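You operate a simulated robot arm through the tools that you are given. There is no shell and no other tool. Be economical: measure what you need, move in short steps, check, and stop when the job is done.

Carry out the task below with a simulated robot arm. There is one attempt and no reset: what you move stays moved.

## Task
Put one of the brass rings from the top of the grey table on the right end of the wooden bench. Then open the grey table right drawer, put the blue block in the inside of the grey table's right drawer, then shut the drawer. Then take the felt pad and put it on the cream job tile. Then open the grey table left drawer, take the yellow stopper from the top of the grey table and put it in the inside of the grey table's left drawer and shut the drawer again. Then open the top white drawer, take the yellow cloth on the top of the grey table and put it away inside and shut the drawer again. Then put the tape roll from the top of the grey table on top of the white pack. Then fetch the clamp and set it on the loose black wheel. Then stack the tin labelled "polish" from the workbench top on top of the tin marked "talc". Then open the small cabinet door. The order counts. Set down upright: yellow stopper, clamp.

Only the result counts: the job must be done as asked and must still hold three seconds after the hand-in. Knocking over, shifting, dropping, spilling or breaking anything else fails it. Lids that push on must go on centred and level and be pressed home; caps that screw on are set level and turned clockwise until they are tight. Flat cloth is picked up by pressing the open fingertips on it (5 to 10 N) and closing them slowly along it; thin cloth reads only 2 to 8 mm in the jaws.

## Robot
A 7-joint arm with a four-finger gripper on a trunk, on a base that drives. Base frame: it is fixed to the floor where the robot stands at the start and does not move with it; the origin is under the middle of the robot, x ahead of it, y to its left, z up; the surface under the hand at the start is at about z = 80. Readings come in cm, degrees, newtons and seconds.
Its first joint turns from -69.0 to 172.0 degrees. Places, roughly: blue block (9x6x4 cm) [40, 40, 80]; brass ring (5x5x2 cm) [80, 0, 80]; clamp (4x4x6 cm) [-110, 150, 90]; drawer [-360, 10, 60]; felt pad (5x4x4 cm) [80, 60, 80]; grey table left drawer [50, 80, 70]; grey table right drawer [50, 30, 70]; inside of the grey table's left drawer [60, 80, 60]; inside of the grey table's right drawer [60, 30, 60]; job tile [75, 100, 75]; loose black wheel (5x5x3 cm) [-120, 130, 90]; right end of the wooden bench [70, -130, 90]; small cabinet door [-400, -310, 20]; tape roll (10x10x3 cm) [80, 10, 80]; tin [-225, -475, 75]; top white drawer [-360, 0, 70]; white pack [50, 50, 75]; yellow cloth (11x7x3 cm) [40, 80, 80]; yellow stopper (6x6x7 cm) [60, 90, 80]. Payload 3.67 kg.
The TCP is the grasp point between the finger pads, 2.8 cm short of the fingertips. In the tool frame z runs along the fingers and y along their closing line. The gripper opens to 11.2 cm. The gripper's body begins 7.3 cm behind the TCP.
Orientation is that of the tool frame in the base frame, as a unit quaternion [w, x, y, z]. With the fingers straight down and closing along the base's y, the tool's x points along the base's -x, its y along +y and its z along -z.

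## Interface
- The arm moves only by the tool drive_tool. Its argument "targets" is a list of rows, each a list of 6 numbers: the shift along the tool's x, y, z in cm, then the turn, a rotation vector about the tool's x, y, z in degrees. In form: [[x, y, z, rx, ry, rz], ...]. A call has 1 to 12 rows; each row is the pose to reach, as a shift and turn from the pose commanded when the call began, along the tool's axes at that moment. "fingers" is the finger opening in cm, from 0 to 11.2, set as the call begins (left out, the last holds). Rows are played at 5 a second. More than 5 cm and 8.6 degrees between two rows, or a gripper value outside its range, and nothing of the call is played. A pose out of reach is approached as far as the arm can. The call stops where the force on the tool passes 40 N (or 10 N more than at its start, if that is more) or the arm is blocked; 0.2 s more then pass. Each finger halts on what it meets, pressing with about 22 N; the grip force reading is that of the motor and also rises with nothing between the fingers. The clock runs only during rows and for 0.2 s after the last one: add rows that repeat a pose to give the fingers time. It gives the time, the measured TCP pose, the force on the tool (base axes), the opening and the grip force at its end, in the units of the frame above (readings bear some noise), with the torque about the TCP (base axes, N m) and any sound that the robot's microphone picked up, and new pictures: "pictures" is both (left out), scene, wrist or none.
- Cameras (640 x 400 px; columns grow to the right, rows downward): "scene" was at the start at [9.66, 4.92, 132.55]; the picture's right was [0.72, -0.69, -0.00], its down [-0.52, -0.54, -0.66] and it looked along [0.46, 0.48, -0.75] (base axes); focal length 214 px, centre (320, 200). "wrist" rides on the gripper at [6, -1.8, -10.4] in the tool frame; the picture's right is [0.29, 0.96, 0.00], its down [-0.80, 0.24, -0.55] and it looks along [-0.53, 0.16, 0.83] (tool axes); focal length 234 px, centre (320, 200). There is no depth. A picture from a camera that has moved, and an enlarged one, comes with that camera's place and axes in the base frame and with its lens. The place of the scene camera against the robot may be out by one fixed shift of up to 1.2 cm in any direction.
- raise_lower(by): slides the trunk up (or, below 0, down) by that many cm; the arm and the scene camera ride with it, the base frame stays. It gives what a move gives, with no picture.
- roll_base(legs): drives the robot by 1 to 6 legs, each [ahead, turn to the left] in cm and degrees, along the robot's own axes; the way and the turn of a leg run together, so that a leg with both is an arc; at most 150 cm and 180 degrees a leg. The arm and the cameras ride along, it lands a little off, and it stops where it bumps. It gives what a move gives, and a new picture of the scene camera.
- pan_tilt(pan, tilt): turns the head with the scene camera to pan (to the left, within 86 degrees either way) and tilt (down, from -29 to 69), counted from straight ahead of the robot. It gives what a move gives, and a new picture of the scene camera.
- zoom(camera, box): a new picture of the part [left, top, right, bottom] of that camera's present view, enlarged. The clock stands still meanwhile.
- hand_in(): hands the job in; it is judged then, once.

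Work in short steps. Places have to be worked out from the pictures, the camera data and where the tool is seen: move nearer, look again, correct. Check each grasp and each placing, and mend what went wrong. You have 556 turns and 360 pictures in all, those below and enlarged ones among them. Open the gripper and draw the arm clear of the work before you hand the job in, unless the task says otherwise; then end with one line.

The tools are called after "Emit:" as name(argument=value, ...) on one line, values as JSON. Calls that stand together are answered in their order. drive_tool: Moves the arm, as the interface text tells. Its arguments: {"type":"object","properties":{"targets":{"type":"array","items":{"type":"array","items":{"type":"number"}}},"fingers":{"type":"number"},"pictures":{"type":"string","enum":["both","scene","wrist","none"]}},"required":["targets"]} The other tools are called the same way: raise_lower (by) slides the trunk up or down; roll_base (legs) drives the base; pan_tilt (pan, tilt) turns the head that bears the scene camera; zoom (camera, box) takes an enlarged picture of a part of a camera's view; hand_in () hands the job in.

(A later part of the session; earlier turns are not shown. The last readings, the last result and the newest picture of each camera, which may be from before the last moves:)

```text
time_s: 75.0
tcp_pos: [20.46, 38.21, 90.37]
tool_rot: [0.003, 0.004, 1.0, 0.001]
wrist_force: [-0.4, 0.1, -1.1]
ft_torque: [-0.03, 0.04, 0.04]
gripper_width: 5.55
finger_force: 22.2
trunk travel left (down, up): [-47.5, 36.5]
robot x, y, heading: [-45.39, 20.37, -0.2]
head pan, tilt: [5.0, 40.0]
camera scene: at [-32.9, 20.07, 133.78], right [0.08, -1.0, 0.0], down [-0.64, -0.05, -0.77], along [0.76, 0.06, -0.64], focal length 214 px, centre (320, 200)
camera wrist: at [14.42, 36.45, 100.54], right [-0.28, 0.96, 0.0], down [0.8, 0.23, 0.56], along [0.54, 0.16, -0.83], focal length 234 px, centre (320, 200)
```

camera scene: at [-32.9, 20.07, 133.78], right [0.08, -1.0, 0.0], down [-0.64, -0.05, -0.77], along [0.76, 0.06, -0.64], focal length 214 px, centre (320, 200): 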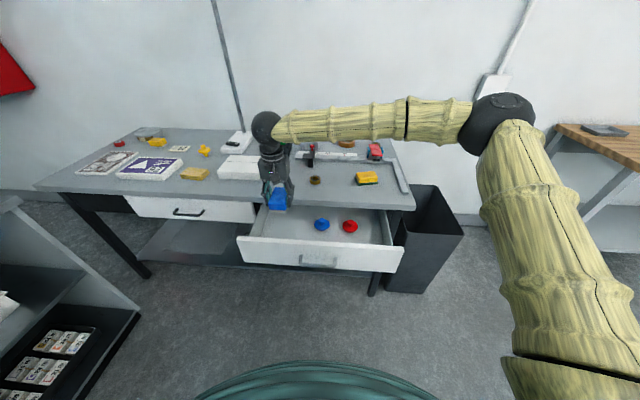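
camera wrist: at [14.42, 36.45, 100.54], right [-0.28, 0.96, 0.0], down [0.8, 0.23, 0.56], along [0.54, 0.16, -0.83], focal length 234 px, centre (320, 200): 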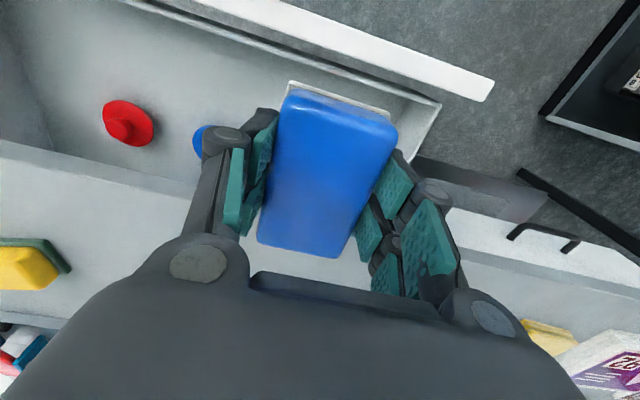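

The block's near end is close to the drawer's inner front wall, at x≈16. I'll shift 2.2 cm inward and go down with the force guard on.

Emit:
drive_tool(targets=[[-2.2, -0.5, 0, 0, 0, 0], [-2.2, -0.5, 4, 0, 0, 0], [-2.2, -0.5, 8, 0, 0, 0], [-2.2, -0.5, 12, 0, 0, 0], [-2.2, -0.5, 15, 0, 0, 0], [-2.2, -0.5, 16, 0, 0, 0]])

```text
time_s: 76.5
tcp_pos: [22.78, 37.82, 74.46]
tool_rot: [0.003, 0.003, 1.0, 0.002]
wrist_force: [0.1, -0.8, -1.6]
ft_torque: [-0.02, 0.01, 0.02]
gripper_width: 5.54
finger_force: 22.1
trunk travel left (down, up): [-47.5, 36.5]
robot x, y, heading: [-45.66, 20.08, -0.4]
head pan, tilt: [5.0, 40.0]
camera scene: at [-32.88, 20.07, 133.78], right [0.08, -1.0, 0.0], down [-0.64, -0.05, -0.77], along [0.76, 0.06, -0.64], focal length 214 px, centre (320, 200)
camera wrist: at [16.82, 35.97, 84.62], right [-0.28, 0.96, 0.0], down [0.8, 0.23, 0.56], along [0.54, 0.16, -0.83], focal length 234 px, centre (320, 200)
```

scene: 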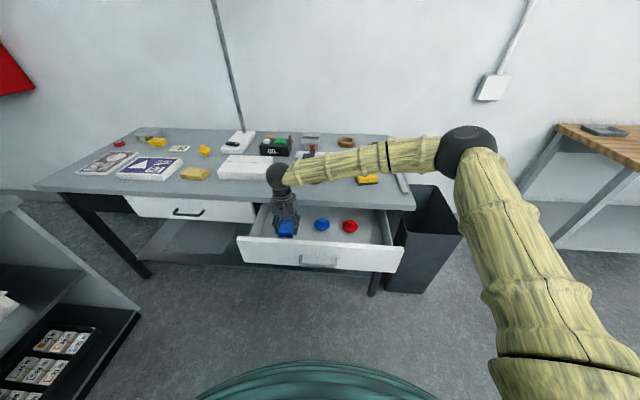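
wrist: 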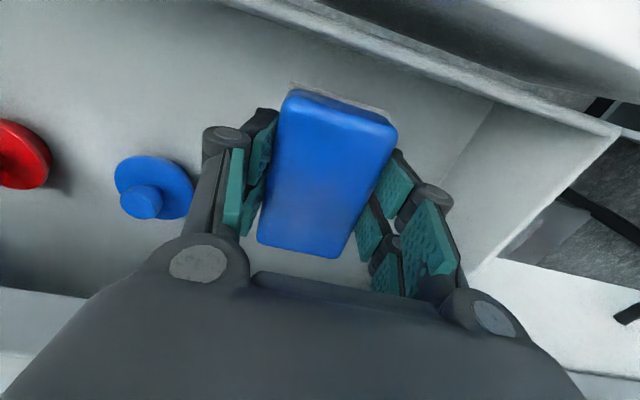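

The block is inside the drawer with clearance all round. I'll lower it to contact.

Emit:
drive_tool(targets=[[0, 0, 1, 0, 0, 0], [0, 0, 2, 0, 0, 0], [0, 0, 2.6, 0, 0, 0], [0, 0, 3.2, 0, 0, 0], [0, 0, 3.7, 0, 0, 0], [0, 0, 4.2, 0, 0, 0], [0, 0, 4.7, 0, 0, 0], [0, 0, 5.2, 0, 0, 0], [0, 0, 5.7, 0, 0, 0], [0, 0, 6.2, 0, 0, 0], [0, 0, 6.7, 0, 0, 0]], pictures="wrist")

```text
time_s: 78.8
tcp_pos: [22.89, 37.91, 67.75]
tool_rot: [0.003, 0.003, 1.0, 0.002]
wrist_force: [0.7, 0.6, 14.8]
ft_torque: [0.02, 0.12, -0.03]
gripper_width: 5.59
finger_force: 21.4
trunk travel left (down, up): [-47.5, 36.5]
robot x, y, heading: [-45.92, 20.06, -0.5]
head pan, tilt: [5.0, 40.0]
camera wrist: at [16.73, 36.0, 77.96], right [-0.28, 0.96, 0.0], down [0.79, 0.23, 0.56], along [0.54, 0.16, -0.83], focal length 234 px, centre (320, 200)
```

wrist: 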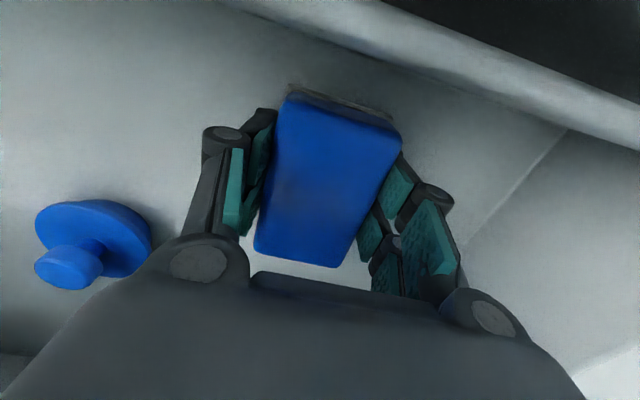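

The block is on the drawer floor, so I'll release it and rise.

Emit:
drive_tool(targets=[[0, 0, 0, 0, 0, 0], [0, 0, 0, 0, 0, 0], [0, 0, -2, 0, 0, 0], [0, 0, -6, 0, 0, 0], [0, 0, -10, 0, 0, 0], [0, 0, -14, 0, 0, 0], [0, 0, -18, 0, 0, 0], [0, 0, -22, 0, 0, 0], [0, 0, -26, 0, 0, 0], [0, 0, -30, 0, 0, 0], [0, 0, -34, 0, 0, 0]], fingers=7.5, pictures="both")

```text
time_s: 81.2
tcp_pos: [22.51, 37.58, 101.68]
tool_rot: [0.003, 0.003, 1.0, 0.001]
wrist_force: [0.0, -0.1, -0.2]
ft_torque: [-0.05, -0.02, 0.01]
gripper_width: 7.51
finger_force: 0.1
trunk travel left (down, up): [-47.5, 36.5]
robot x, y, heading: [-45.73, 20.16, -0.3]
head pan, tilt: [5.0, 40.0]
camera scene: at [-32.96, 20.08, 133.78], right [0.08, -1.0, 0.0], down [-0.64, -0.05, -0.77], along [0.76, 0.06, -0.64], focal length 214 px, centre (320, 200)
camera wrist: at [16.48, 35.82, 111.81], right [-0.28, 0.96, 0.0], down [0.8, 0.23, 0.56], along [0.54, 0.16, -0.83], focal length 234 px, centre (320, 200)
```

scene: 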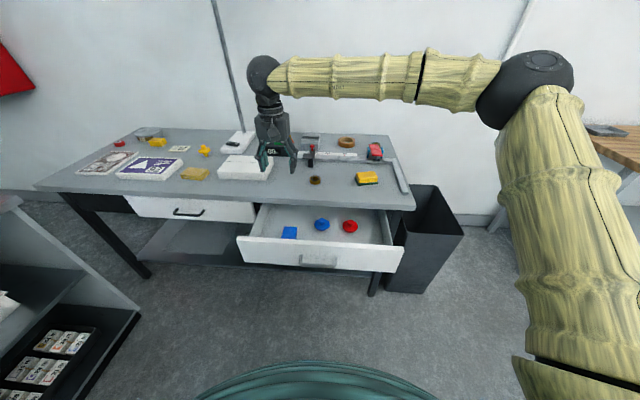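
wrist: 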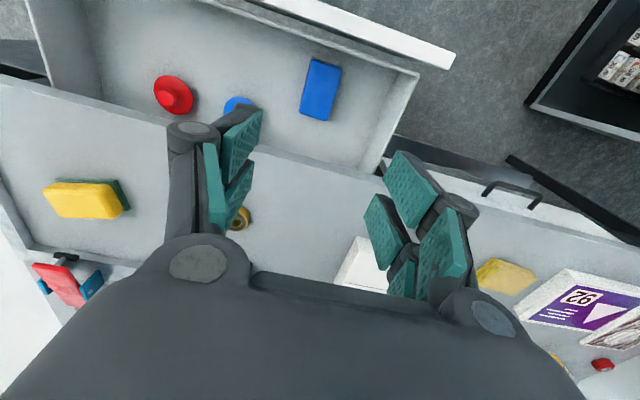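

The block lies flat in the drawer. I'll back off, turn the tool horizontal again and push the drawer shut.

Emit:
roll_base(legs=[[-15, 0]])

Emit:
drive_tool(targets=[[0, -1, 0, -4.6, -4.6, 4.6], [0, -3, 0, -9.2, -9.2, 9.2], [0, -5, 0, -13.8, -13.8, 13.8], [0, -7, 0, -18.4, -18.4, 18.4], [0, -9, 0, -23, -23, 23], [0, -11, 0, -27.6, -27.6, 27.6], [0, -12.5, 0, -32.2, -32.2, 32.2], [0, -12.5, 0, -34.64, -34.64, 34.64]], fingers=6, pictures="none")

Emit:
drive_tool(targets=[[0, 0, 0, -4.6, -4.6, 4.6], [0, 0, 0, -9.2, -9.2, 9.2], [0, 0, 0, -13.8, -13.8, 13.8], [0, 0, 0, -18.4, -18.4, 18.4], [0, 0, 0, -23, -23, 23], [0, 0, 0, -27.6, -27.6, 27.6], [0, 0, 0, -32.2, -32.2, 32.2], [0, 0, 0, -34.64, -34.64, 34.64], [0, 0, 0, -34.64, -34.64, 34.64]], pictures="none")

```text
time_s: 82.6
tcp_pos: [7.32, 37.82, 101.57]
tool_rot: [0.003, 0.003, 1.0, 0.002]
wrist_force: [-1.3, 0.2, 0.9]
ft_torque: [0.0, -0.03, 0.05]
gripper_width: 7.49
finger_force: 0.1
trunk travel left (down, up): [-47.5, 36.5]
robot x, y, heading: [-60.8, 20.44, -0.3]
head pan, tilt: [5.0, 40.0]
camera scene: at [-48.05, 20.18, 133.8], right [0.08, -1.0, 0.0], down [-0.64, -0.05, -0.77], along [0.76, 0.06, -0.64], focal length 214 px, centre (320, 200)
```

scene: 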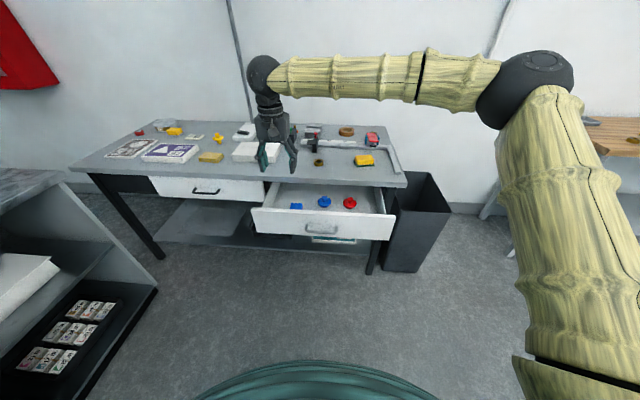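

```text
time_s: 84.4
tcp_pos: [7.39, 25.3, 101.6]
tool_rot: [0.292, 0.291, 0.863, 0.291]
wrist_force: [0.2, 0.3, 0.1]
ft_torque: [-0.02, -0.03, 0.0]
gripper_width: 5.99
finger_force: 0.1
trunk travel left (down, up): [-47.5, 36.5]
robot x, y, heading: [-60.73, 19.96, -0.1]
head pan, tilt: [5.0, 40.0]
```

```text
time_s: 86.4
tcp_pos: [7.3, 25.26, 101.5]
tool_rot: [0.503, 0.501, 0.495, 0.501]
wrist_force: [0.1, 0.3, 0.6]
ft_torque: [-0.03, 0.01, 0.01]
gripper_width: 5.98
finger_force: 0.1
trunk travel left (down, up): [-47.5, 36.5]
robot x, y, heading: [-61.02, 20.02, -0.5]
head pan, tilt: [5.0, 40.0]
```

Emit:
drive_tool(targets=[[0, -1, -3, 0, 0, 0], [0, -3, -6.5, 0, 0, 0], [0, -7, -6.5, 0, 0, 0], [0, -11, -6.5, 0, 0, 0], [0, -15, -6.5, 0, 0, 0], [0, -19, -6.5, 0, 0, 0], [0, -23, -6.5, 0, 0, 0], [0, -27, -6.5, 0, 0, 0], [0, -31, -6.5, 0, 0, 0], [0, -31.5, -6.5, 0, 0, 0], [0, -31.5, -6.5, 0, 0, 0]], pictures="wrist")

```text
time_s: 88.8
tcp_pos: [1.09, 25.32, 69.88]
tool_rot: [0.502, 0.501, 0.496, 0.501]
wrist_force: [1.2, -0.2, 0.3]
ft_torque: [-0.02, -0.03, 0.03]
gripper_width: 6.02
finger_force: 0.0
trunk travel left (down, up): [-47.5, 36.5]
robot x, y, heading: [-60.45, 20.25, -0.2]
head pan, tilt: [5.0, 40.0]
camera wrist: at [-9.19, 31.48, 67.91], right [0.0, 0.28, 0.96], down [-0.56, -0.79, 0.23], along [0.83, -0.54, 0.16], focal length 234 px, centre (320, 200)
```

wrist: 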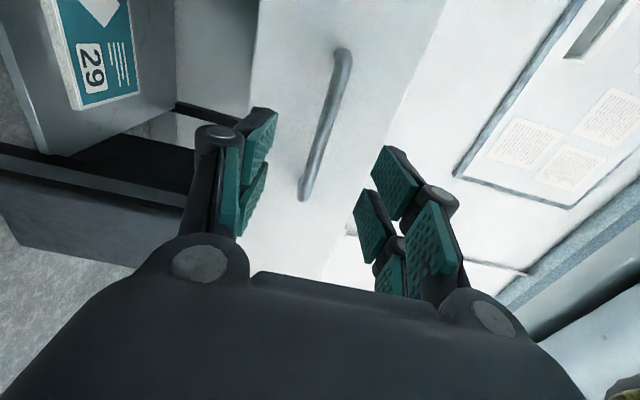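

Emit:
drive_tool(targets=[[0, 0, 3, 0, 0, 0], [0, 0, 6, 0, 0, 0], [0, 0, 8, 0, 0, 0], [0, 0, 10.5, 0, 0, 0], [0, 0, 13, 0, 0, 0], [0, 0, 15.5, 0, 0, 0], [0, 0, 18, 0, 0, 0], [0, 0, 20.5, 0, 0, 0], [0, 0, 23, 0, 0, 0], [0, 0, 25, 0, 0, 0], [0, 0, 26.5, 0, 0, 0]])

```text
time_s: 91.2
tcp_pos: [27.64, 25.32, 70.04]
tool_rot: [0.501, 0.501, 0.497, 0.501]
wrist_force: [0.2, 0.5, 0.4]
ft_torque: [0.05, 0.0, 0.0]
gripper_width: 6.01
finger_force: 0.1
trunk travel left (down, up): [-47.5, 36.5]
robot x, y, heading: [-60.7, 20.43, -0.2]
head pan, tilt: [5.0, 40.0]
camera scene: at [-47.91, 20.17, 133.78], right [0.08, -1.0, 0.0], down [-0.64, -0.05, -0.77], along [0.76, 0.06, -0.64], focal length 214 px, centre (320, 200)
camera wrist: at [17.31, 31.38, 68.17], right [0.0, 0.28, 0.96], down [-0.56, -0.8, 0.23], along [0.83, -0.54, 0.16], focal length 234 px, centre (320, 200)
```

scene: 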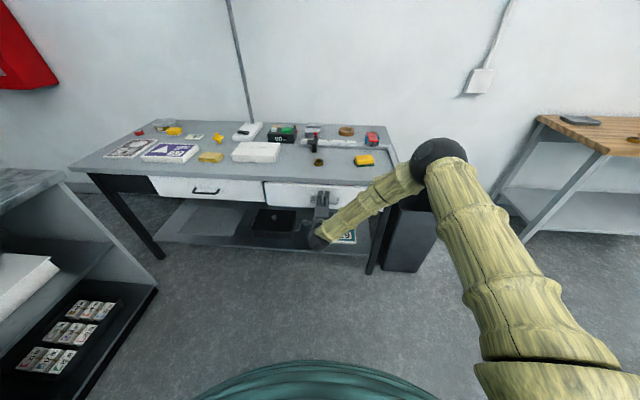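
wrist: 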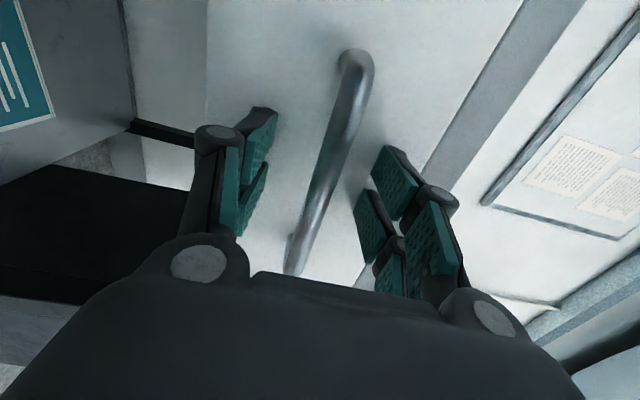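

It is nearly shut, so I'll push on until it stops.

Emit:
drive_tool(targets=[[0, 0, 0.8, 0, 0, 0], [0, 0, 1.6, 0, 0, 0], [0, 0, 2.4, 0, 0, 0], [0, 0, 3.2, 0, 0, 0], [0, 0, 4, 0, 0, 0], [0, 0, 4.8, 0, 0, 0]])

```text
time_s: 92.3
tcp_pos: [29.98, 25.34, 69.88]
tool_rot: [0.5, 0.501, 0.5, 0.5]
wrist_force: [-42.1, -4.7, 9.0]
ft_torque: [-0.08, -0.73, 0.17]
gripper_width: 2.45
finger_force: 16.9
trunk travel left (down, up): [-47.5, 36.5]
robot x, y, heading: [-60.62, 20.46, -0.4]
head pan, tilt: [5.0, 40.0]
stopped in row 5: the force on the tool passed its limit at 53 N (the readings are from after the stop); the commanded pose is now the measured one
camera scene: at [-48.29, 20.14, 133.84], right [0.08, -1.0, 0.0], down [-0.64, -0.05, -0.77], along [0.77, 0.06, -0.64], focal length 214 px, centre (320, 200)
camera wrist: at [19.66, 31.38, 67.98], right [0.0, 0.29, 0.96], down [-0.55, -0.8, 0.24], along [0.83, -0.53, 0.16], focal length 234 px, centre (320, 200)
```

scene: 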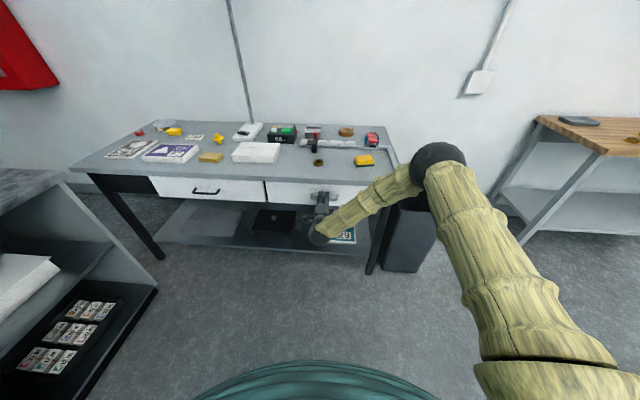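
wrist: 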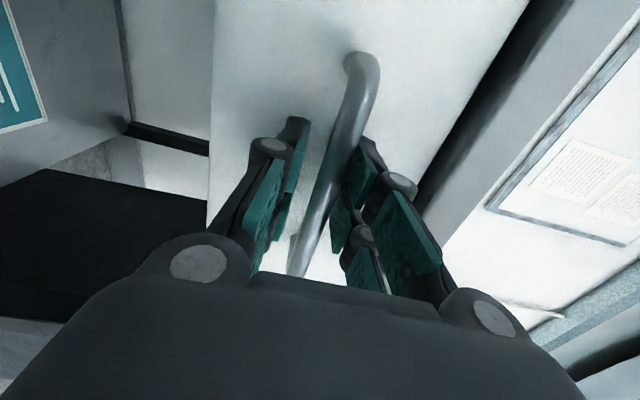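

It has stopped firmly, so the drawer is shut. I'll retreat and verify.

Emit:
drive_tool(targets=[[0, 0, -0.5, 0, 0, 0], [0, 0, -2, 0, 0, 0], [0, 0, -5, 0, 0, 0], [0, 0, -9, 0, 0, 0], [0, 0, -13, 0, 0, 0], [0, 0, -17, 0, 0, 0]], fingers=6, pictures="none")

Emit:
zoom(camera="scene", box=[60, 110, 420, 280])

```text
time_s: 93.7
tcp_pos: [13.3, 25.3, 69.84]
tool_rot: [0.5, 0.502, 0.499, 0.499]
wrist_force: [0.3, 0.2, 1.0]
ft_torque: [0.01, 0.02, 0.02]
gripper_width: 6.01
finger_force: 0.0
trunk travel left (down, up): [-47.5, 36.5]
robot x, y, heading: [-61.0, 20.1, -0.5]
head pan, tilt: [5.0, 40.0]
```

```text
1.78 times, centred on (240, 195) of scene
camera zoom: at [-47.95, 20.16, 133.78], right [0.08, -1.0, 0.0], down [-0.64, -0.05, -0.77], along [0.76, 0.06, -0.64], focal length 381 px, centre (462, 209)
```

zoom: 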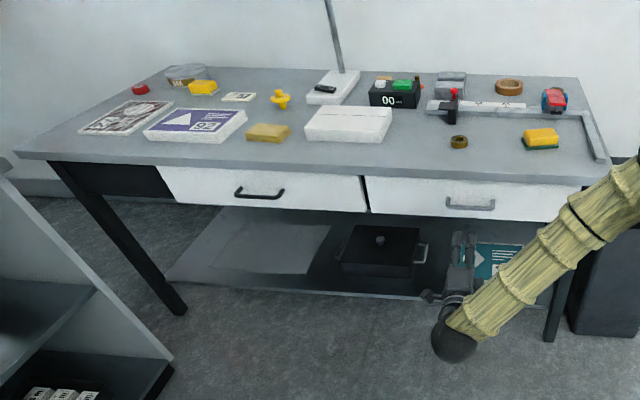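

The right drawer is shut. I'll turn the tool back down, raise it, and drive to about (0, 75) for the felt pad.

Emit:
drive_tool(targets=[[0, 4.5, -2, 0, 0, 0], [0, 9, -4, 0, 0, 0], [0, 13.5, -5, 0, 0, 0], [0, 18, -5, 4.6, 4.6, -4.6], [0, 22, -4, 9.2, 9.2, -9.2], [0, 26, -3, 13.8, 13.8, -13.8], [0, 30, -3, 18.4, 18.4, -18.4], [0, 34, -3, 23, 23, -23], [0, 38, -4, 27.6, 27.6, -27.6], [0, 40, -5, 32.2, 32.2, -32.2], [0, 42, -6, 34.64, 34.64, -34.64]], pictures="none")

Emit:
drive_tool(targets=[[0, 0, 0, 4.6, 4.6, -4.6], [0, 0, 0, 9.2, 9.2, -9.2], [0, 0, 0, 13.8, 13.8, -13.8], [0, 0, 0, 18.4, 18.4, -18.4], [0, 0, 0, 23, 23, -23], [0, 0, 0, 27.6, 27.6, -27.6], [0, 0, 0, 32.2, 32.2, -32.2], [0, 0, 0, 34.64, 34.64, -34.64], [0, 0, 0, 34.64, 34.64, -34.64]], pictures="none")

Emit:
roll_base(legs=[[0, 42], [80, 0], [0, -42]])

Emit:
pan_tilt(pan=5, tilt=45)

```text
time_s: 96.1
tcp_pos: [7.85, 24.94, 111.28]
tool_rot: [0.294, 0.296, 0.86, 0.294]
wrist_force: [0.3, -0.3, -0.5]
ft_torque: [0.08, 0.0, 0.08]
gripper_width: 5.99
finger_force: 0.0
out of reach, approached as far as the arm can: row 11
trunk travel left (down, up): [-47.5, 36.5]
robot x, y, heading: [-60.86, 20.55, -0.6]
head pan, tilt: [5.0, 40.0]
```

```text
time_s: 98.1
tcp_pos: [7.71, 25.21, 111.32]
tool_rot: [0.0, 0.002, 1.0, 0.002]
wrist_force: [-0.2, -0.6, -0.1]
ft_torque: [0.03, 0.02, 0.01]
gripper_width: 6.0
finger_force: 0.0
trunk travel left (down, up): [-47.5, 36.5]
robot x, y, heading: [-60.65, 20.29, -0.1]
head pan, tilt: [5.0, 40.0]
```

```text
time_s: 106.2
tcp_pos: [67.41, 79.16, 111.4]
tool_rot: [0.0, -0.002, 1.0, 0.001]
wrist_force: [0.5, 0.3, 0.3]
ft_torque: [0.04, -0.02, -0.01]
gripper_width: 5.98
finger_force: 0.0
trunk travel left (down, up): [-47.5, 36.5]
robot x, y, heading: [-1.13, 73.66, -0.2]
head pan, tilt: [5.0, 40.0]
camera scene: at [11.79, 73.66, 133.78], right [0.09, -1.0, 0.0], down [-0.64, -0.06, -0.77], along [0.76, 0.07, -0.64], focal length 214 px, centre (320, 200)
```

scene: 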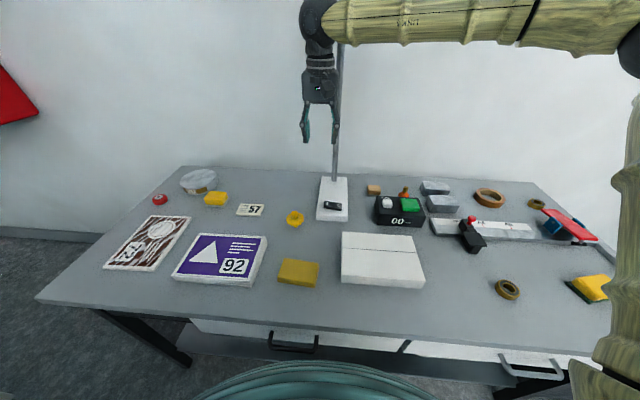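

```text
time_s: 106.9
tcp_pos: [67.29, 79.2, 111.35]
tool_rot: [0.0, -0.002, 1.0, 0.001]
wrist_force: [-0.3, 0.5, 0.2]
ft_torque: [0.02, 0.02, 0.01]
gripper_width: 6.0
finger_force: 0.1
trunk travel left (down, up): [-47.5, 36.5]
robot x, y, heading: [-0.69, 73.9, -0.3]
head pan, tilt: [5.0, 45.0]
camera scene: at [11.43, 73.66, 133.06], right [0.09, -1.0, 0.0], down [-0.7, -0.06, -0.71], along [0.7, 0.06, -0.71], focal length 214 px, centre (320, 200)
```

scene: 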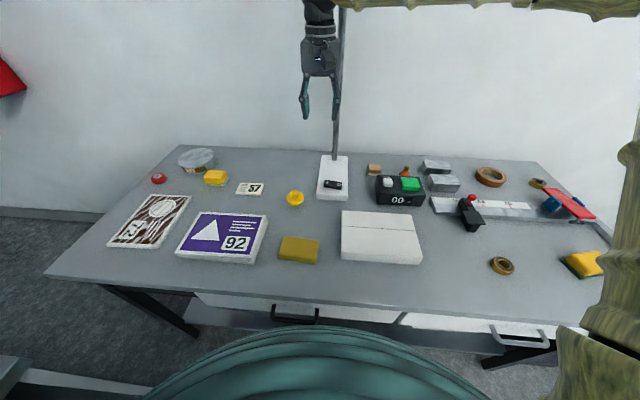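

The felt pad is the tan item at about (81.5, 58), and the cream tile "57" is at about (67, 104). I'll move above the pad.

Emit:
drive_tool(targets=[[-2, -3.5, 1, 0, 0, 0], [-4, -7, 2, 0, 0, 0], [-6, -10.5, 3, 0, 0, 0], [-8, -14, 5, 0, 0, 0], [-10, -17.5, 7, 0, 0, 0], [-12, -21, 9, 0, 0, 0], [-12, -21, 9, 0, 0, 0]], fingers=7, pictures="wrist")

```text
time_s: 108.5
tcp_pos: [79.43, 58.29, 102.41]
tool_rot: [0.0, -0.002, 1.0, 0.002]
wrist_force: [-0.1, -0.1, 0.9]
ft_torque: [0.01, -0.02, 0.01]
gripper_width: 6.99
finger_force: 0.1
trunk travel left (down, up): [-47.5, 36.5]
robot x, y, heading: [-0.93, 73.6, -0.0]
head pan, tilt: [5.0, 45.0]
camera wrist: at [73.42, 56.54, 112.66], right [-0.29, 0.96, 0.0], down [0.8, 0.24, 0.55], along [0.53, 0.16, -0.83], focal length 234 px, centre (320, 200)
```

wrist: 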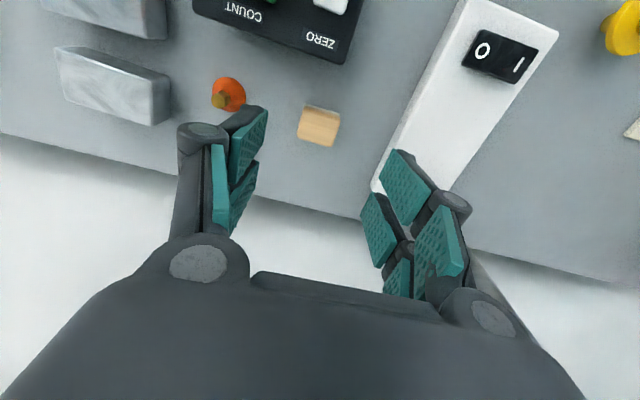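

The pad is at about (81.8, 58.8), aligned, and about 4.3 wide along y. I'll go down and grip it.

Emit:
drive_tool(targets=[[-2.3, 0.5, 4, 0, 0, 0], [-2.3, 0.5, 8, 0, 0, 0], [-2.3, 0.5, 12, 0, 0, 0], [-2.3, 0.5, 15, 0, 0, 0], [-2.3, 0.5, 17.5, 0, 0, 0], [-2.3, 0.5, 19, 0, 0, 0], [-2.3, 0.5, 19, 0, 0, 0]], pictures="wrist")

```text
time_s: 110.1
tcp_pos: [81.91, 58.76, 83.33]
tool_rot: [0.0, -0.002, 1.0, 0.001]
wrist_force: [0.4, 0.4, -0.2]
ft_torque: [0.02, -0.03, 0.0]
gripper_width: 7.0
finger_force: 0.1
trunk travel left (down, up): [-47.5, 36.5]
robot x, y, heading: [-1.01, 73.63, -0.1]
head pan, tilt: [5.0, 45.0]
camera wrist: at [75.89, 56.94, 93.59], right [-0.29, 0.96, 0.0], down [0.8, 0.24, 0.55], along [0.53, 0.16, -0.83], focal length 234 px, centre (320, 200)
```

wrist: 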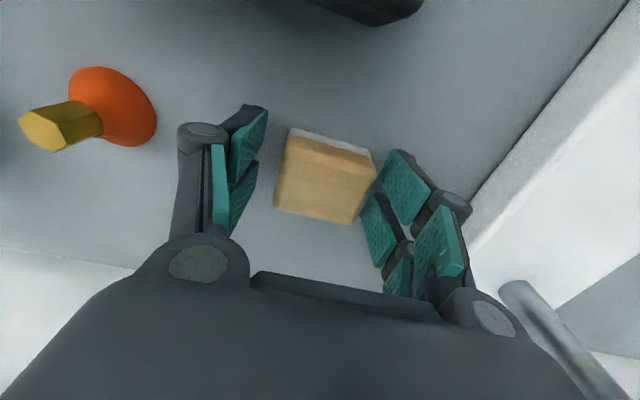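

Emit:
drive_tool(targets=[[0, 0, 0, 0, 0, 0], [0, 0, 0, 0, 0, 0], [0, 0, 0, 0, 0, 0], [0, 0, -4, 0, 0, 0], [0, 0, -8, 0, 0, 0], [3, 0, -12, 0, 0, 0], [7, 0, -14, 0, 0, 0], [11, 2, -14, 0, 0, 0], [13, 6, -14, 0, 0, 0], [14, 10, -14, 0, 0, 0], [14, 14, -14, 0, 0, 0]], fingers=2.5, pictures="none")

Emit:
drive_tool(targets=[[0, 4.5, 0, 0, 0, 0], [0, 9, 0, 0, 0, 0], [0, 13.5, 0, 0, 0, 0], [0, 18, 0, 0, 0, 0], [0, 22.5, 0, 0, 0, 0], [0, 27, 0, 0, 0, 0], [0.5, 31, 0, 0, 0, 0], [0.5, 31, 0, 0, 0, 0]])

```text
time_s: 112.5
tcp_pos: [67.8, 72.81, 97.26]
tool_rot: [-0.001, -0.003, 1.0, 0.002]
wrist_force: [-0.4, -0.2, -0.2]
ft_torque: [-0.09, 0.02, 0.01]
gripper_width: 4.96
finger_force: 21.8
trunk travel left (down, up): [-47.5, 36.5]
robot x, y, heading: [-1.11, 73.39, -0.1]
head pan, tilt: [5.0, 45.0]
```

```text
time_s: 114.3
tcp_pos: [67.21, 103.66, 97.42]
tool_rot: [0.0, -0.001, 1.0, 0.001]
wrist_force: [-0.5, -0.1, -1.0]
ft_torque: [0.02, -0.05, -0.04]
gripper_width: 4.97
finger_force: 21.7
trunk travel left (down, up): [-47.5, 36.5]
robot x, y, heading: [-0.93, 73.64, -0.2]
head pan, tilt: [5.0, 45.0]
camera scene: at [11.44, 73.64, 133.05], right [0.09, -1.0, 0.0], down [-0.7, -0.06, -0.71], along [0.7, 0.06, -0.71], focal length 214 px, centre (320, 200)
camera wrist: at [61.23, 101.79, 107.73], right [-0.29, 0.96, 0.0], down [0.8, 0.24, 0.55], along [0.53, 0.16, -0.83], focal length 234 px, centre (320, 200)
```

scene: 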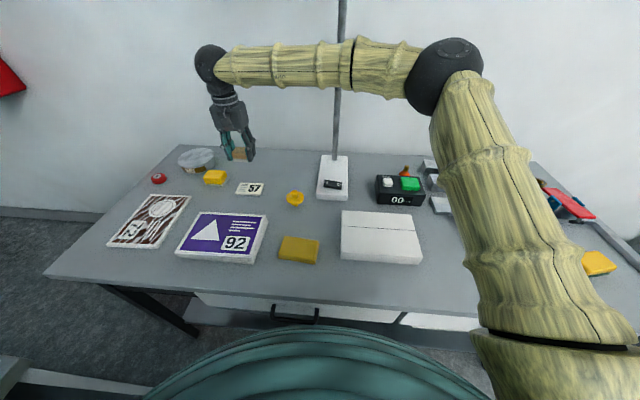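
wrist: 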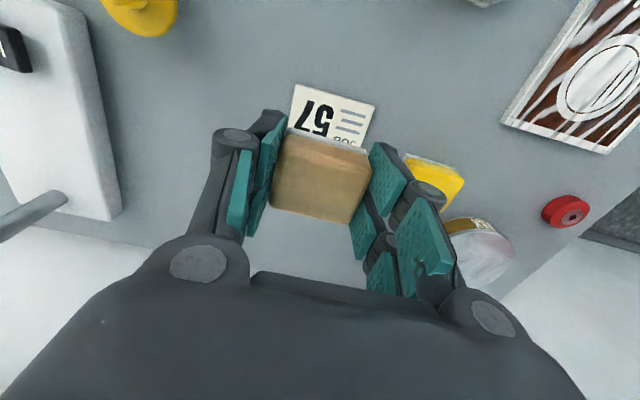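

The tile is centred at about (67.3, 104.6). The pad sits about 0.7 cm in front of the TCP, so I'll aim the TCP at (68, 104.6) and lower it.

Emit:
drive_tool(targets=[[-0.8, 0.9, 3, 0, 0, 0], [-0.8, 0.9, 7, 0, 0, 0], [-0.8, 0.9, 10, 0, 0, 0], [-0.8, 0.9, 11.5, 0, 0, 0], [-0.8, 0.9, 12, 0, 0, 0], [-0.8, 0.9, 12.5, 0, 0, 0], [-0.8, 0.9, 13, 0, 0, 0], [-0.8, 0.9, 13.4, 0, 0, 0], [-0.8, 0.9, 13.8, 0, 0, 0]], pictures="wrist")

```text
time_s: 116.3
tcp_pos: [67.84, 104.62, 83.79]
tool_rot: [0.001, 0.0, 1.0, 0.002]
wrist_force: [1.3, -1.1, 19.5]
ft_torque: [-0.12, -0.06, 0.0]
gripper_width: 4.98
finger_force: 21.7
trunk travel left (down, up): [-47.5, 36.5]
robot x, y, heading: [-0.66, 73.84, -0.2]
head pan, tilt: [5.0, 45.0]
camera wrist: at [61.91, 102.76, 94.08], right [-0.29, 0.96, 0.0], down [0.8, 0.24, 0.56], along [0.53, 0.16, -0.83], focal length 234 px, centre (320, 200)
```

wrist: 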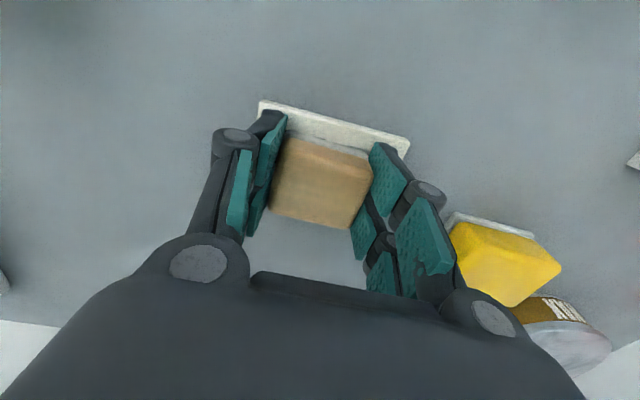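

The pad rests on the tile, so I'll release and rise.

Emit:
drive_tool(targets=[[0, 0, 0, 0, 0, 0], [0, 0, 0, 0, 0, 0], [0, 0, -2, 0, 0, 0], [0, 0, -6, 0, 0, 0], [0, 0, -10, 0, 0, 0], [0, 0, -14, 0, 0, 0], [4, 0, -18, 0, 0, 0], [8, 0, -20, 0, 0, 0]], fingers=6.5)

```text
refused: row 7 steps farther than a row can; nothing moved
```

Emit:
drive_tool(targets=[[0, 0, 0, 0, 0, 0], [0, 0, 0, 0, 0, 0], [0, 0, -2, 0, 0, 0], [0, 0, -6, 0, 0, 0], [0, 0, -10, 0, 0, 0], [0, 0, -14, 0, 0, 0], [3, 0, -17, 0, 0, 0], [6, 0, -20, 0, 0, 0]], fingers=6.5)

```text
time_s: 118.1
tcp_pos: [61.93, 104.38, 103.7]
tool_rot: [-0.001, -0.002, 1.0, 0.001]
wrist_force: [-0.8, -0.9, 0.1]
ft_torque: [0.02, -0.02, 0.01]
gripper_width: 6.51
finger_force: 0.1
trunk travel left (down, up): [-47.5, 36.5]
robot x, y, heading: [-0.83, 73.65, -0.1]
head pan, tilt: [5.0, 45.0]
camera scene: at [11.35, 73.67, 133.06], right [0.09, -1.0, 0.0], down [-0.7, -0.06, -0.71], along [0.7, 0.06, -0.71], focal length 214 px, centre (320, 200)
camera wrist: at [55.92, 102.63, 114.1], right [-0.29, 0.96, 0.0], down [0.8, 0.24, 0.55], along [0.53, 0.16, -0.83], focal length 234 px, centre (320, 200)
```

scene: 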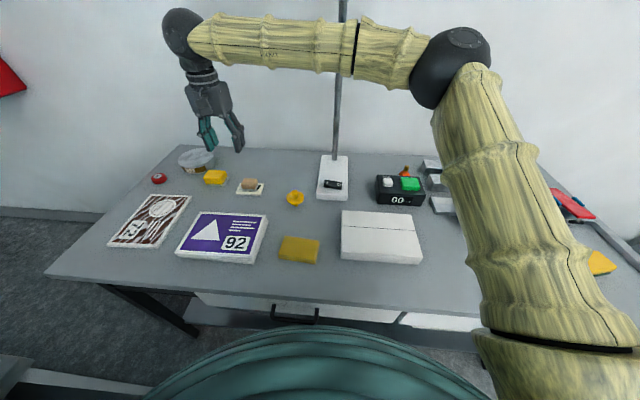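
wrist: 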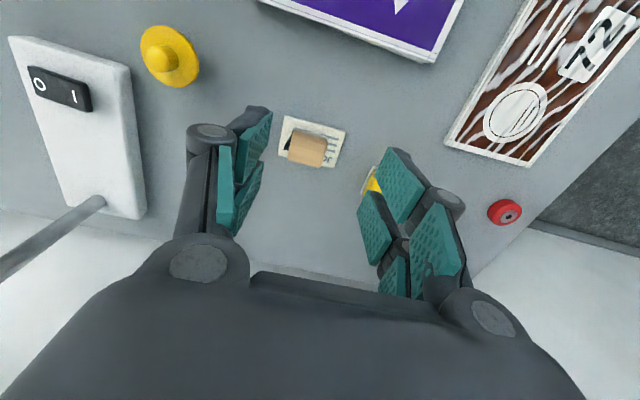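

The pad is on the tile. Next is the left drawer: I'll retract the arm, back up to x≈−60 and turn the tool horizontal.

Emit:
drive_tool(targets=[[0, -4.5, -1, 0, 0, 0], [0, -9, -2, 0, 0, 0], [0, -13.5, -2, 0, 0, 0], [0, -18, -2, 0, 0, 0], [0, -22.5, -2, 0, 0, 0], [0, -25, -2, 0, 0, 0]], fingers=6, pictures="none")

Emit:
roll_base(legs=[[-59, 0]])

Emit:
drive_tool(targets=[[0, 0, 0, -4.6, -4.6, 4.6], [0, 0, 0, -9.2, -9.2, 9.2], [0, 0, 1, -13.8, -13.8, 13.8], [0, 0, 2, -18.4, -18.4, 18.4], [0, 0, 3, -23, -23, 23], [0, 0, 4, -27.6, -27.6, 27.6], [0, 0, 5, -32.2, -32.2, 32.2], [0, 0, 6, -34.64, -34.64, 34.64]], pictures="none")

Emit:
drive_tool(targets=[[0, 0, 0, -4.6, -4.6, 4.6], [0, 0, 0, -9.2, -9.2, 9.2], [0, 0, 0, -13.8, -13.8, 13.8], [0, 0, 0, -18.4, -18.4, 18.4], [0, 0, 0, -23, -23, 23], [0, 0, 0, -27.6, -27.6, 27.6], [0, 0, 0, -32.2, -32.2, 32.2], [0, 0, 0, -34.64, -34.64, 34.64], [0, 0, 0, -34.64, -34.64, 34.64]], pictures="none")

```text
time_s: 119.5
tcp_pos: [61.8, 79.43, 105.59]
tool_rot: [0.0, -0.002, 1.0, 0.001]
wrist_force: [-0.3, -0.7, -0.4]
ft_torque: [0.02, 0.0, -0.02]
gripper_width: 6.01
finger_force: 0.0
trunk travel left (down, up): [-47.5, 36.5]
robot x, y, heading: [-0.86, 73.43, -0.0]
head pan, tilt: [5.0, 45.0]
```

```text
time_s: 122.9
tcp_pos: [2.2, 79.41, 105.68]
tool_rot: [0.0, -0.001, 1.0, 0.001]
wrist_force: [-0.8, 1.1, 0.8]
ft_torque: [-0.02, -0.05, 0.0]
gripper_width: 5.99
finger_force: 0.1
trunk travel left (down, up): [-47.5, 36.5]
robot x, y, heading: [-60.73, 73.91, 0.2]
head pan, tilt: [5.0, 45.0]
camera scene: at [-48.24, 73.65, 133.06], right [0.09, -1.0, 0.0], down [-0.7, -0.06, -0.71], along [0.7, 0.06, -0.71], focal length 214 px, centre (320, 200)
```

scene: 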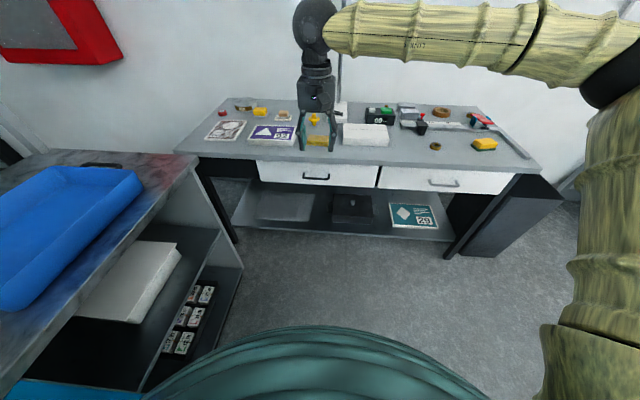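

```text
time_s: 124.7
tcp_pos: [2.35, 79.41, 99.55]
tool_rot: [0.288, 0.288, 0.866, 0.29]
wrist_force: [-0.4, -0.8, -0.4]
ft_torque: [-0.02, 0.02, 0.0]
gripper_width: 5.99
finger_force: 0.1
trunk travel left (down, up): [-47.5, 36.5]
robot x, y, heading: [-60.69, 73.76, -0.2]
head pan, tilt: [5.0, 45.0]
```

```text
time_s: 126.7
tcp_pos: [2.18, 79.33, 99.49]
tool_rot: [0.498, 0.501, 0.499, 0.502]
wrist_force: [-0.1, 1.1, -0.4]
ft_torque: [-0.05, -0.04, -0.01]
gripper_width: 6.0
finger_force: 0.0
trunk travel left (down, up): [-47.5, 36.5]
robot x, y, heading: [-60.56, 73.54, 0.0]
head pan, tilt: [5.0, 45.0]
```

Emit:
drive_tool(targets=[[0.5, -4, 1, 0, 0, 0], [1, -8, 2, 0, 0, 0], [1.5, -12, 3, 0, 0, 0], [2, -16, 5, 0, 0, 0], [2, -20, 7, 0, 0, 0], [2, -24, 9, 0, 0, 0], [2, -28, 11, 0, 0, 0], [2, -29.6, 14, 0, 0, 0], [2, -29.6, 18, 0, 0, 0], [2, -29.6, 20, 0, 0, 0], [2, -29.6, 20, 0, 0, 0]], pictures="wrist")

```text
time_s: 129.1
tcp_pos: [22.51, 81.6, 70.05]
tool_rot: [0.499, 0.499, 0.501, 0.501]
wrist_force: [0.6, 0.5, -0.4]
ft_torque: [-0.01, -0.02, 0.02]
gripper_width: 6.01
finger_force: 0.0
trunk travel left (down, up): [-47.5, 36.5]
robot x, y, heading: [-60.33, 73.67, 0.4]
head pan, tilt: [5.0, 45.0]
camera wrist: at [12.09, 87.54, 68.11], right [0.0, 0.29, 0.96], down [-0.55, -0.8, 0.24], along [0.83, -0.53, 0.16], focal length 234 px, centre (320, 200)
```

wrist: 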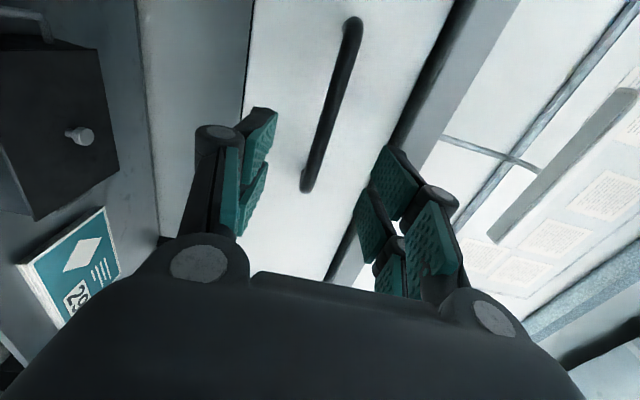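

The bar is between the fingers, centred at y≈83.4. I'll approach, grip it and pull.

Emit:
drive_tool(targets=[[1.5, -0.2, 2, 0, 0, 0], [1.5, -0.2, 4, 0, 0, 0], [1.5, -0.2, 5.5, 0, 0, 0], [1.5, -0.2, 5.5, 0, 0, 0]], pictures="none")

Emit:
drive_tool(targets=[[0, 0, 0, 0, 0, 0], [0, 0, 0, 0, 0, 0], [0, 0, 0, 0, 0, 0], [0, 0, 0, 0, 0, 0]], fingers=0, pictures="wrist")

```text
time_s: 130.1
tcp_pos: [27.86, 82.95, 69.81]
tool_rot: [0.499, 0.499, 0.501, 0.501]
wrist_force: [0.5, -0.8, -0.9]
ft_torque: [0.0, 0.02, 0.0]
gripper_width: 5.99
finger_force: 0.0
trunk travel left (down, up): [-47.5, 36.5]
robot x, y, heading: [-60.48, 73.7, 0.0]
head pan, tilt: [5.0, 45.0]
```

```text
time_s: 131.1
tcp_pos: [27.8, 83.08, 70.03]
tool_rot: [0.499, 0.5, 0.499, 0.502]
wrist_force: [2.3, 0.3, 16.2]
ft_torque: [-0.57, -0.17, 0.03]
gripper_width: 1.16
finger_force: 45.1
trunk travel left (down, up): [-47.5, 36.5]
robot x, y, heading: [-60.47, 73.5, 0.1]
head pan, tilt: [5.0, 45.0]
camera wrist: at [17.5, 89.01, 68.08], right [0.0, 0.29, 0.96], down [-0.55, -0.8, 0.24], along [0.83, -0.53, 0.16], focal length 234 px, centre (320, 200)
```

wrist: 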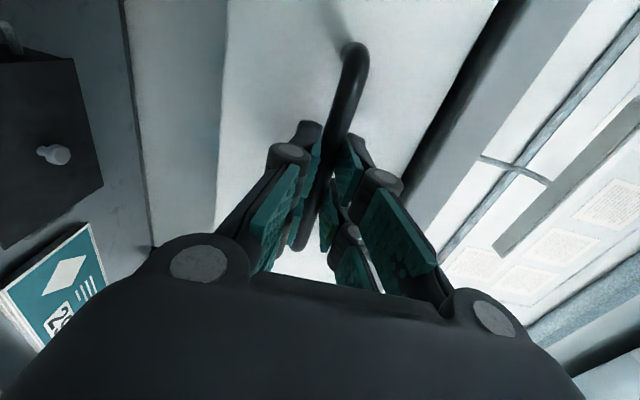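

Emit:
drive_tool(targets=[[0, 0, -2, 0, 0, 0], [0, 0, -4, 0, 0, 0], [0, 0, -6, 0, 0, 0], [0, 0, -8, 0, 0, 0], [0, 0, -10, 0, 0, 0], [0, 0, -12, 0, 0, 0], [0, 0, -14, 0, 0, 0], [0, 0, -16, 0, 0, 0], [0, 0, -18, 0, 0, 0], [0, 0, -20, 0, 0, 0], [0, 0, -20, 0, 0, 0]], pictures="scene")

```text
time_s: 133.3
tcp_pos: [8.39, 83.01, 70.06]
tool_rot: [0.5, 0.499, 0.499, 0.502]
wrist_force: [1.7, -3.7, 16.8]
ft_torque: [-0.97, -0.29, 0.9]
gripper_width: 1.15
finger_force: 44.7
trunk travel left (down, up): [-47.5, 36.5]
robot x, y, heading: [-60.31, 73.97, -0.4]
head pan, tilt: [5.0, 45.0]
stopped in row 10: the force on the tool passed its limit at 42 N (the readings are from after the stop); the commanded pose is now the measured one
camera scene: at [-48.24, 73.62, 133.02], right [0.09, -1.0, 0.0], down [-0.7, -0.06, -0.71], along [0.7, 0.06, -0.71], focal length 214 px, centre (320, 200)
```

scene: 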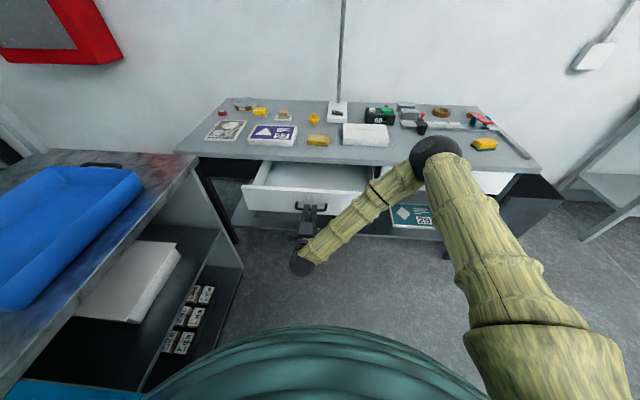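

The drawer is open 19.4 cm. I'll release, rise, turn the tool down and drive up to x≈−28.

Emit:
drive_tool(targets=[[0, 0, 0, 0, 0, 0], [0, 0, 0, 0, 0, 0], [0, 0, -2.5, 0, 0, 0], [0, 0, -5, 0, 0, 0], [0, 1, -7, 0, 0, 0], [0, 5, -7, 0, 0, 0], [0, 9.5, -7, 0, 0, 0], [0, 14, -7, 0, 0, 0], [0, 18, -6, 0, 0, 0], [0, 22, -5, 0, 0, 0], [0, 26, -4, 0, 0, 0], [0, 30, -3, 0, 0, 0]], fingers=6, pictures="none")

Emit:
drive_tool(targets=[[0, 0, 0, 4.6, 4.6, -4.6], [0, 0, 0, 9.2, 9.2, -9.2], [0, 1, 0, 13.8, 13.8, -13.8], [0, 2, 0, 18.4, 18.4, -18.4], [0, 3, 0, 23, 23, -23], [0, 4, 0, 27.6, 27.6, -27.6], [0, 4, 0, 32.2, 32.2, -32.2], [0, 4, 0, 34.64, 34.64, -34.64]], pictures="none")

Emit:
drive_tool(targets=[[0, 0, 0, 4.6, 4.6, -4.6], [0, 0, 0, 9.2, 9.2, -9.2], [0, 0, 0, 13.8, 13.8, -13.8], [0, 0, 0, 18.4, 18.4, -18.4], [0, 0, 0, 23, 23, -23], [0, 0, 0, 27.6, 27.6, -27.6], [0, 0, 0, 32.2, 32.2, -32.2], [0, 0, 0, 34.64, 34.64, -34.64], [0, 0, 0, 34.64, 34.64, -34.64]], pictures="none")

Emit:
roll_base(legs=[[32, 0]])

```text
time_s: 135.9
tcp_pos: [5.25, 82.91, 99.77]
tool_rot: [0.498, 0.5, 0.5, 0.502]
wrist_force: [0.0, -0.2, 0.1]
ft_torque: [0.0, -0.02, 0.02]
gripper_width: 6.01
finger_force: 0.0
trunk travel left (down, up): [-47.5, 36.5]
robot x, y, heading: [-60.32, 73.68, 0.1]
head pan, tilt: [5.0, 45.0]
```

```text
time_s: 137.7
tcp_pos: [5.34, 82.91, 103.78]
tool_rot: [0.289, 0.288, 0.866, 0.29]
wrist_force: [0.6, 0.2, -0.7]
ft_torque: [0.02, 0.0, 0.0]
gripper_width: 6.02
finger_force: 0.1
trunk travel left (down, up): [-47.5, 36.5]
robot x, y, heading: [-60.64, 73.68, 0.1]
head pan, tilt: [5.0, 45.0]
```

```text
time_s: 139.7
tcp_pos: [5.26, 82.86, 103.85]
tool_rot: [0.0, -0.001, 1.0, 0.001]
wrist_force: [0.5, 0.1, -0.4]
ft_torque: [0.02, 0.01, 0.01]
gripper_width: 6.02
finger_force: 0.0
trunk travel left (down, up): [-47.5, 36.5]
robot x, y, heading: [-60.58, 73.68, 0.1]
head pan, tilt: [5.0, 45.0]
```

```text
time_s: 141.8
tcp_pos: [37.73, 83.08, 103.72]
tool_rot: [0.0, -0.001, 1.0, 0.002]
wrist_force: [0.8, -0.4, -0.1]
ft_torque: [-0.04, 0.03, 0.02]
gripper_width: 5.98
finger_force: 0.2
trunk travel left (down, up): [-47.5, 36.5]
robot x, y, heading: [-27.92, 73.87, 0.1]
head pan, tilt: [5.0, 45.0]
camera scene: at [-15.74, 73.68, 133.04], right [0.09, -1.0, 0.0], down [-0.7, -0.06, -0.71], along [0.7, 0.06, -0.71], focal length 214 px, centre (320, 200)
```

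scene: 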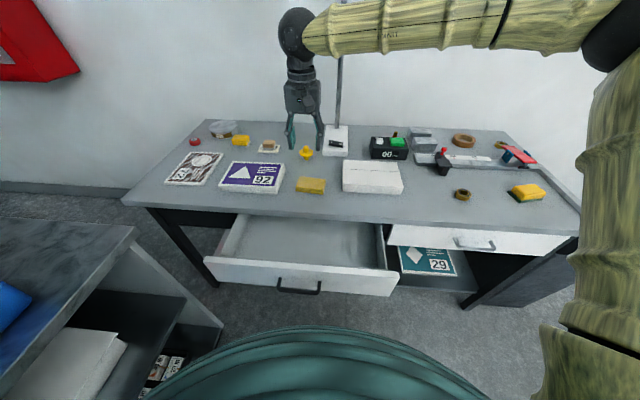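

Drawer open and empty. I'll move above the yellow stopper.

Emit:
drive_tool(targets=[[-4.5, 0.7, 0, 0, 0, 0], [-9, 1.4, 0, 0, 0, 0], [-13.5, 2.1, 0, 0, 0, 0], [-18, 2.8, 1, 0, 0, 0], [-21.5, 3.5, 3, 0, 0, 0], [-21.5, 3.5, 3, 0, 0, 0]], pictures="wrist")

```text
time_s: 143.2
tcp_pos: [59.19, 86.67, 100.76]
tool_rot: [0.001, -0.002, 1.0, 0.002]
wrist_force: [0.3, -0.9, 0.9]
ft_torque: [-0.01, 0.0, 0.0]
gripper_width: 5.98
finger_force: 0.1
trunk travel left (down, up): [-47.5, 36.5]
robot x, y, heading: [-28.45, 73.87, 0.2]
head pan, tilt: [5.0, 45.0]
camera wrist: at [53.17, 84.82, 111.11], right [-0.29, 0.96, 0.0], down [0.8, 0.24, 0.56], along [0.53, 0.16, -0.83], focal length 234 px, centre (320, 200)
```

wrist: 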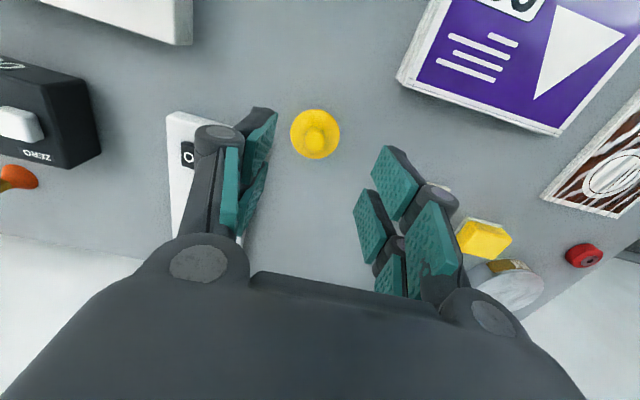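

Emit:
zoom(camera="wrist", box=[270, 90, 370, 180])

Emit:
zoom(camera="scene", box=[260, 120, 360, 180])

```text
4.44 times, centred on (320, 135) of wrist
camera zoom: at [53.17, 84.82, 111.11], right [-0.29, 0.96, 0.0], down [0.8, 0.24, 0.56], along [0.53, 0.16, -0.83], focal length 1041 px, centre (320, 489)
```

zoom: 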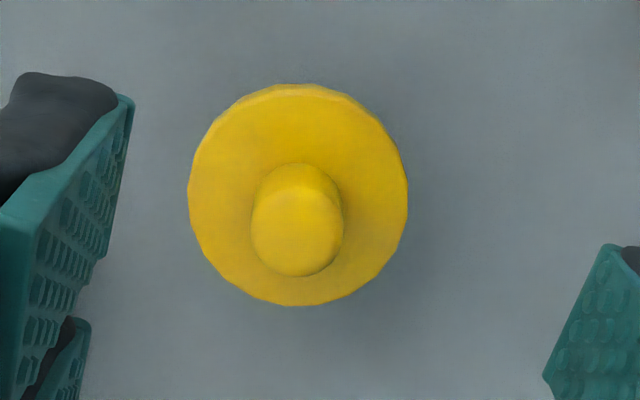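

```text
6.40 times, centred on (310, 150) of scene
camera zoom: at [-15.87, 73.67, 133.06], right [0.09, -1.0, 0.0], down [-0.7, -0.06, -0.71], along [0.7, 0.06, -0.71], focal length 1373 px, centre (384, 520)
```

zoom: 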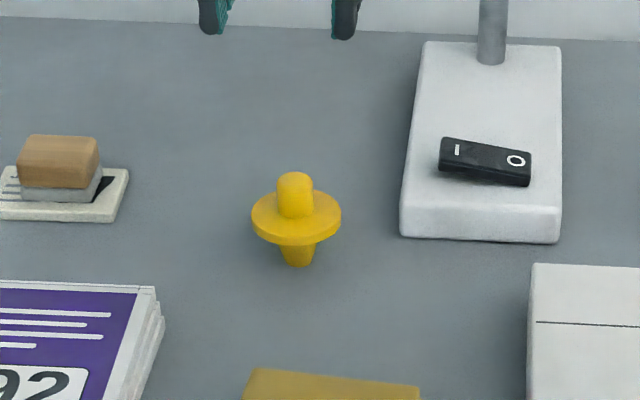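

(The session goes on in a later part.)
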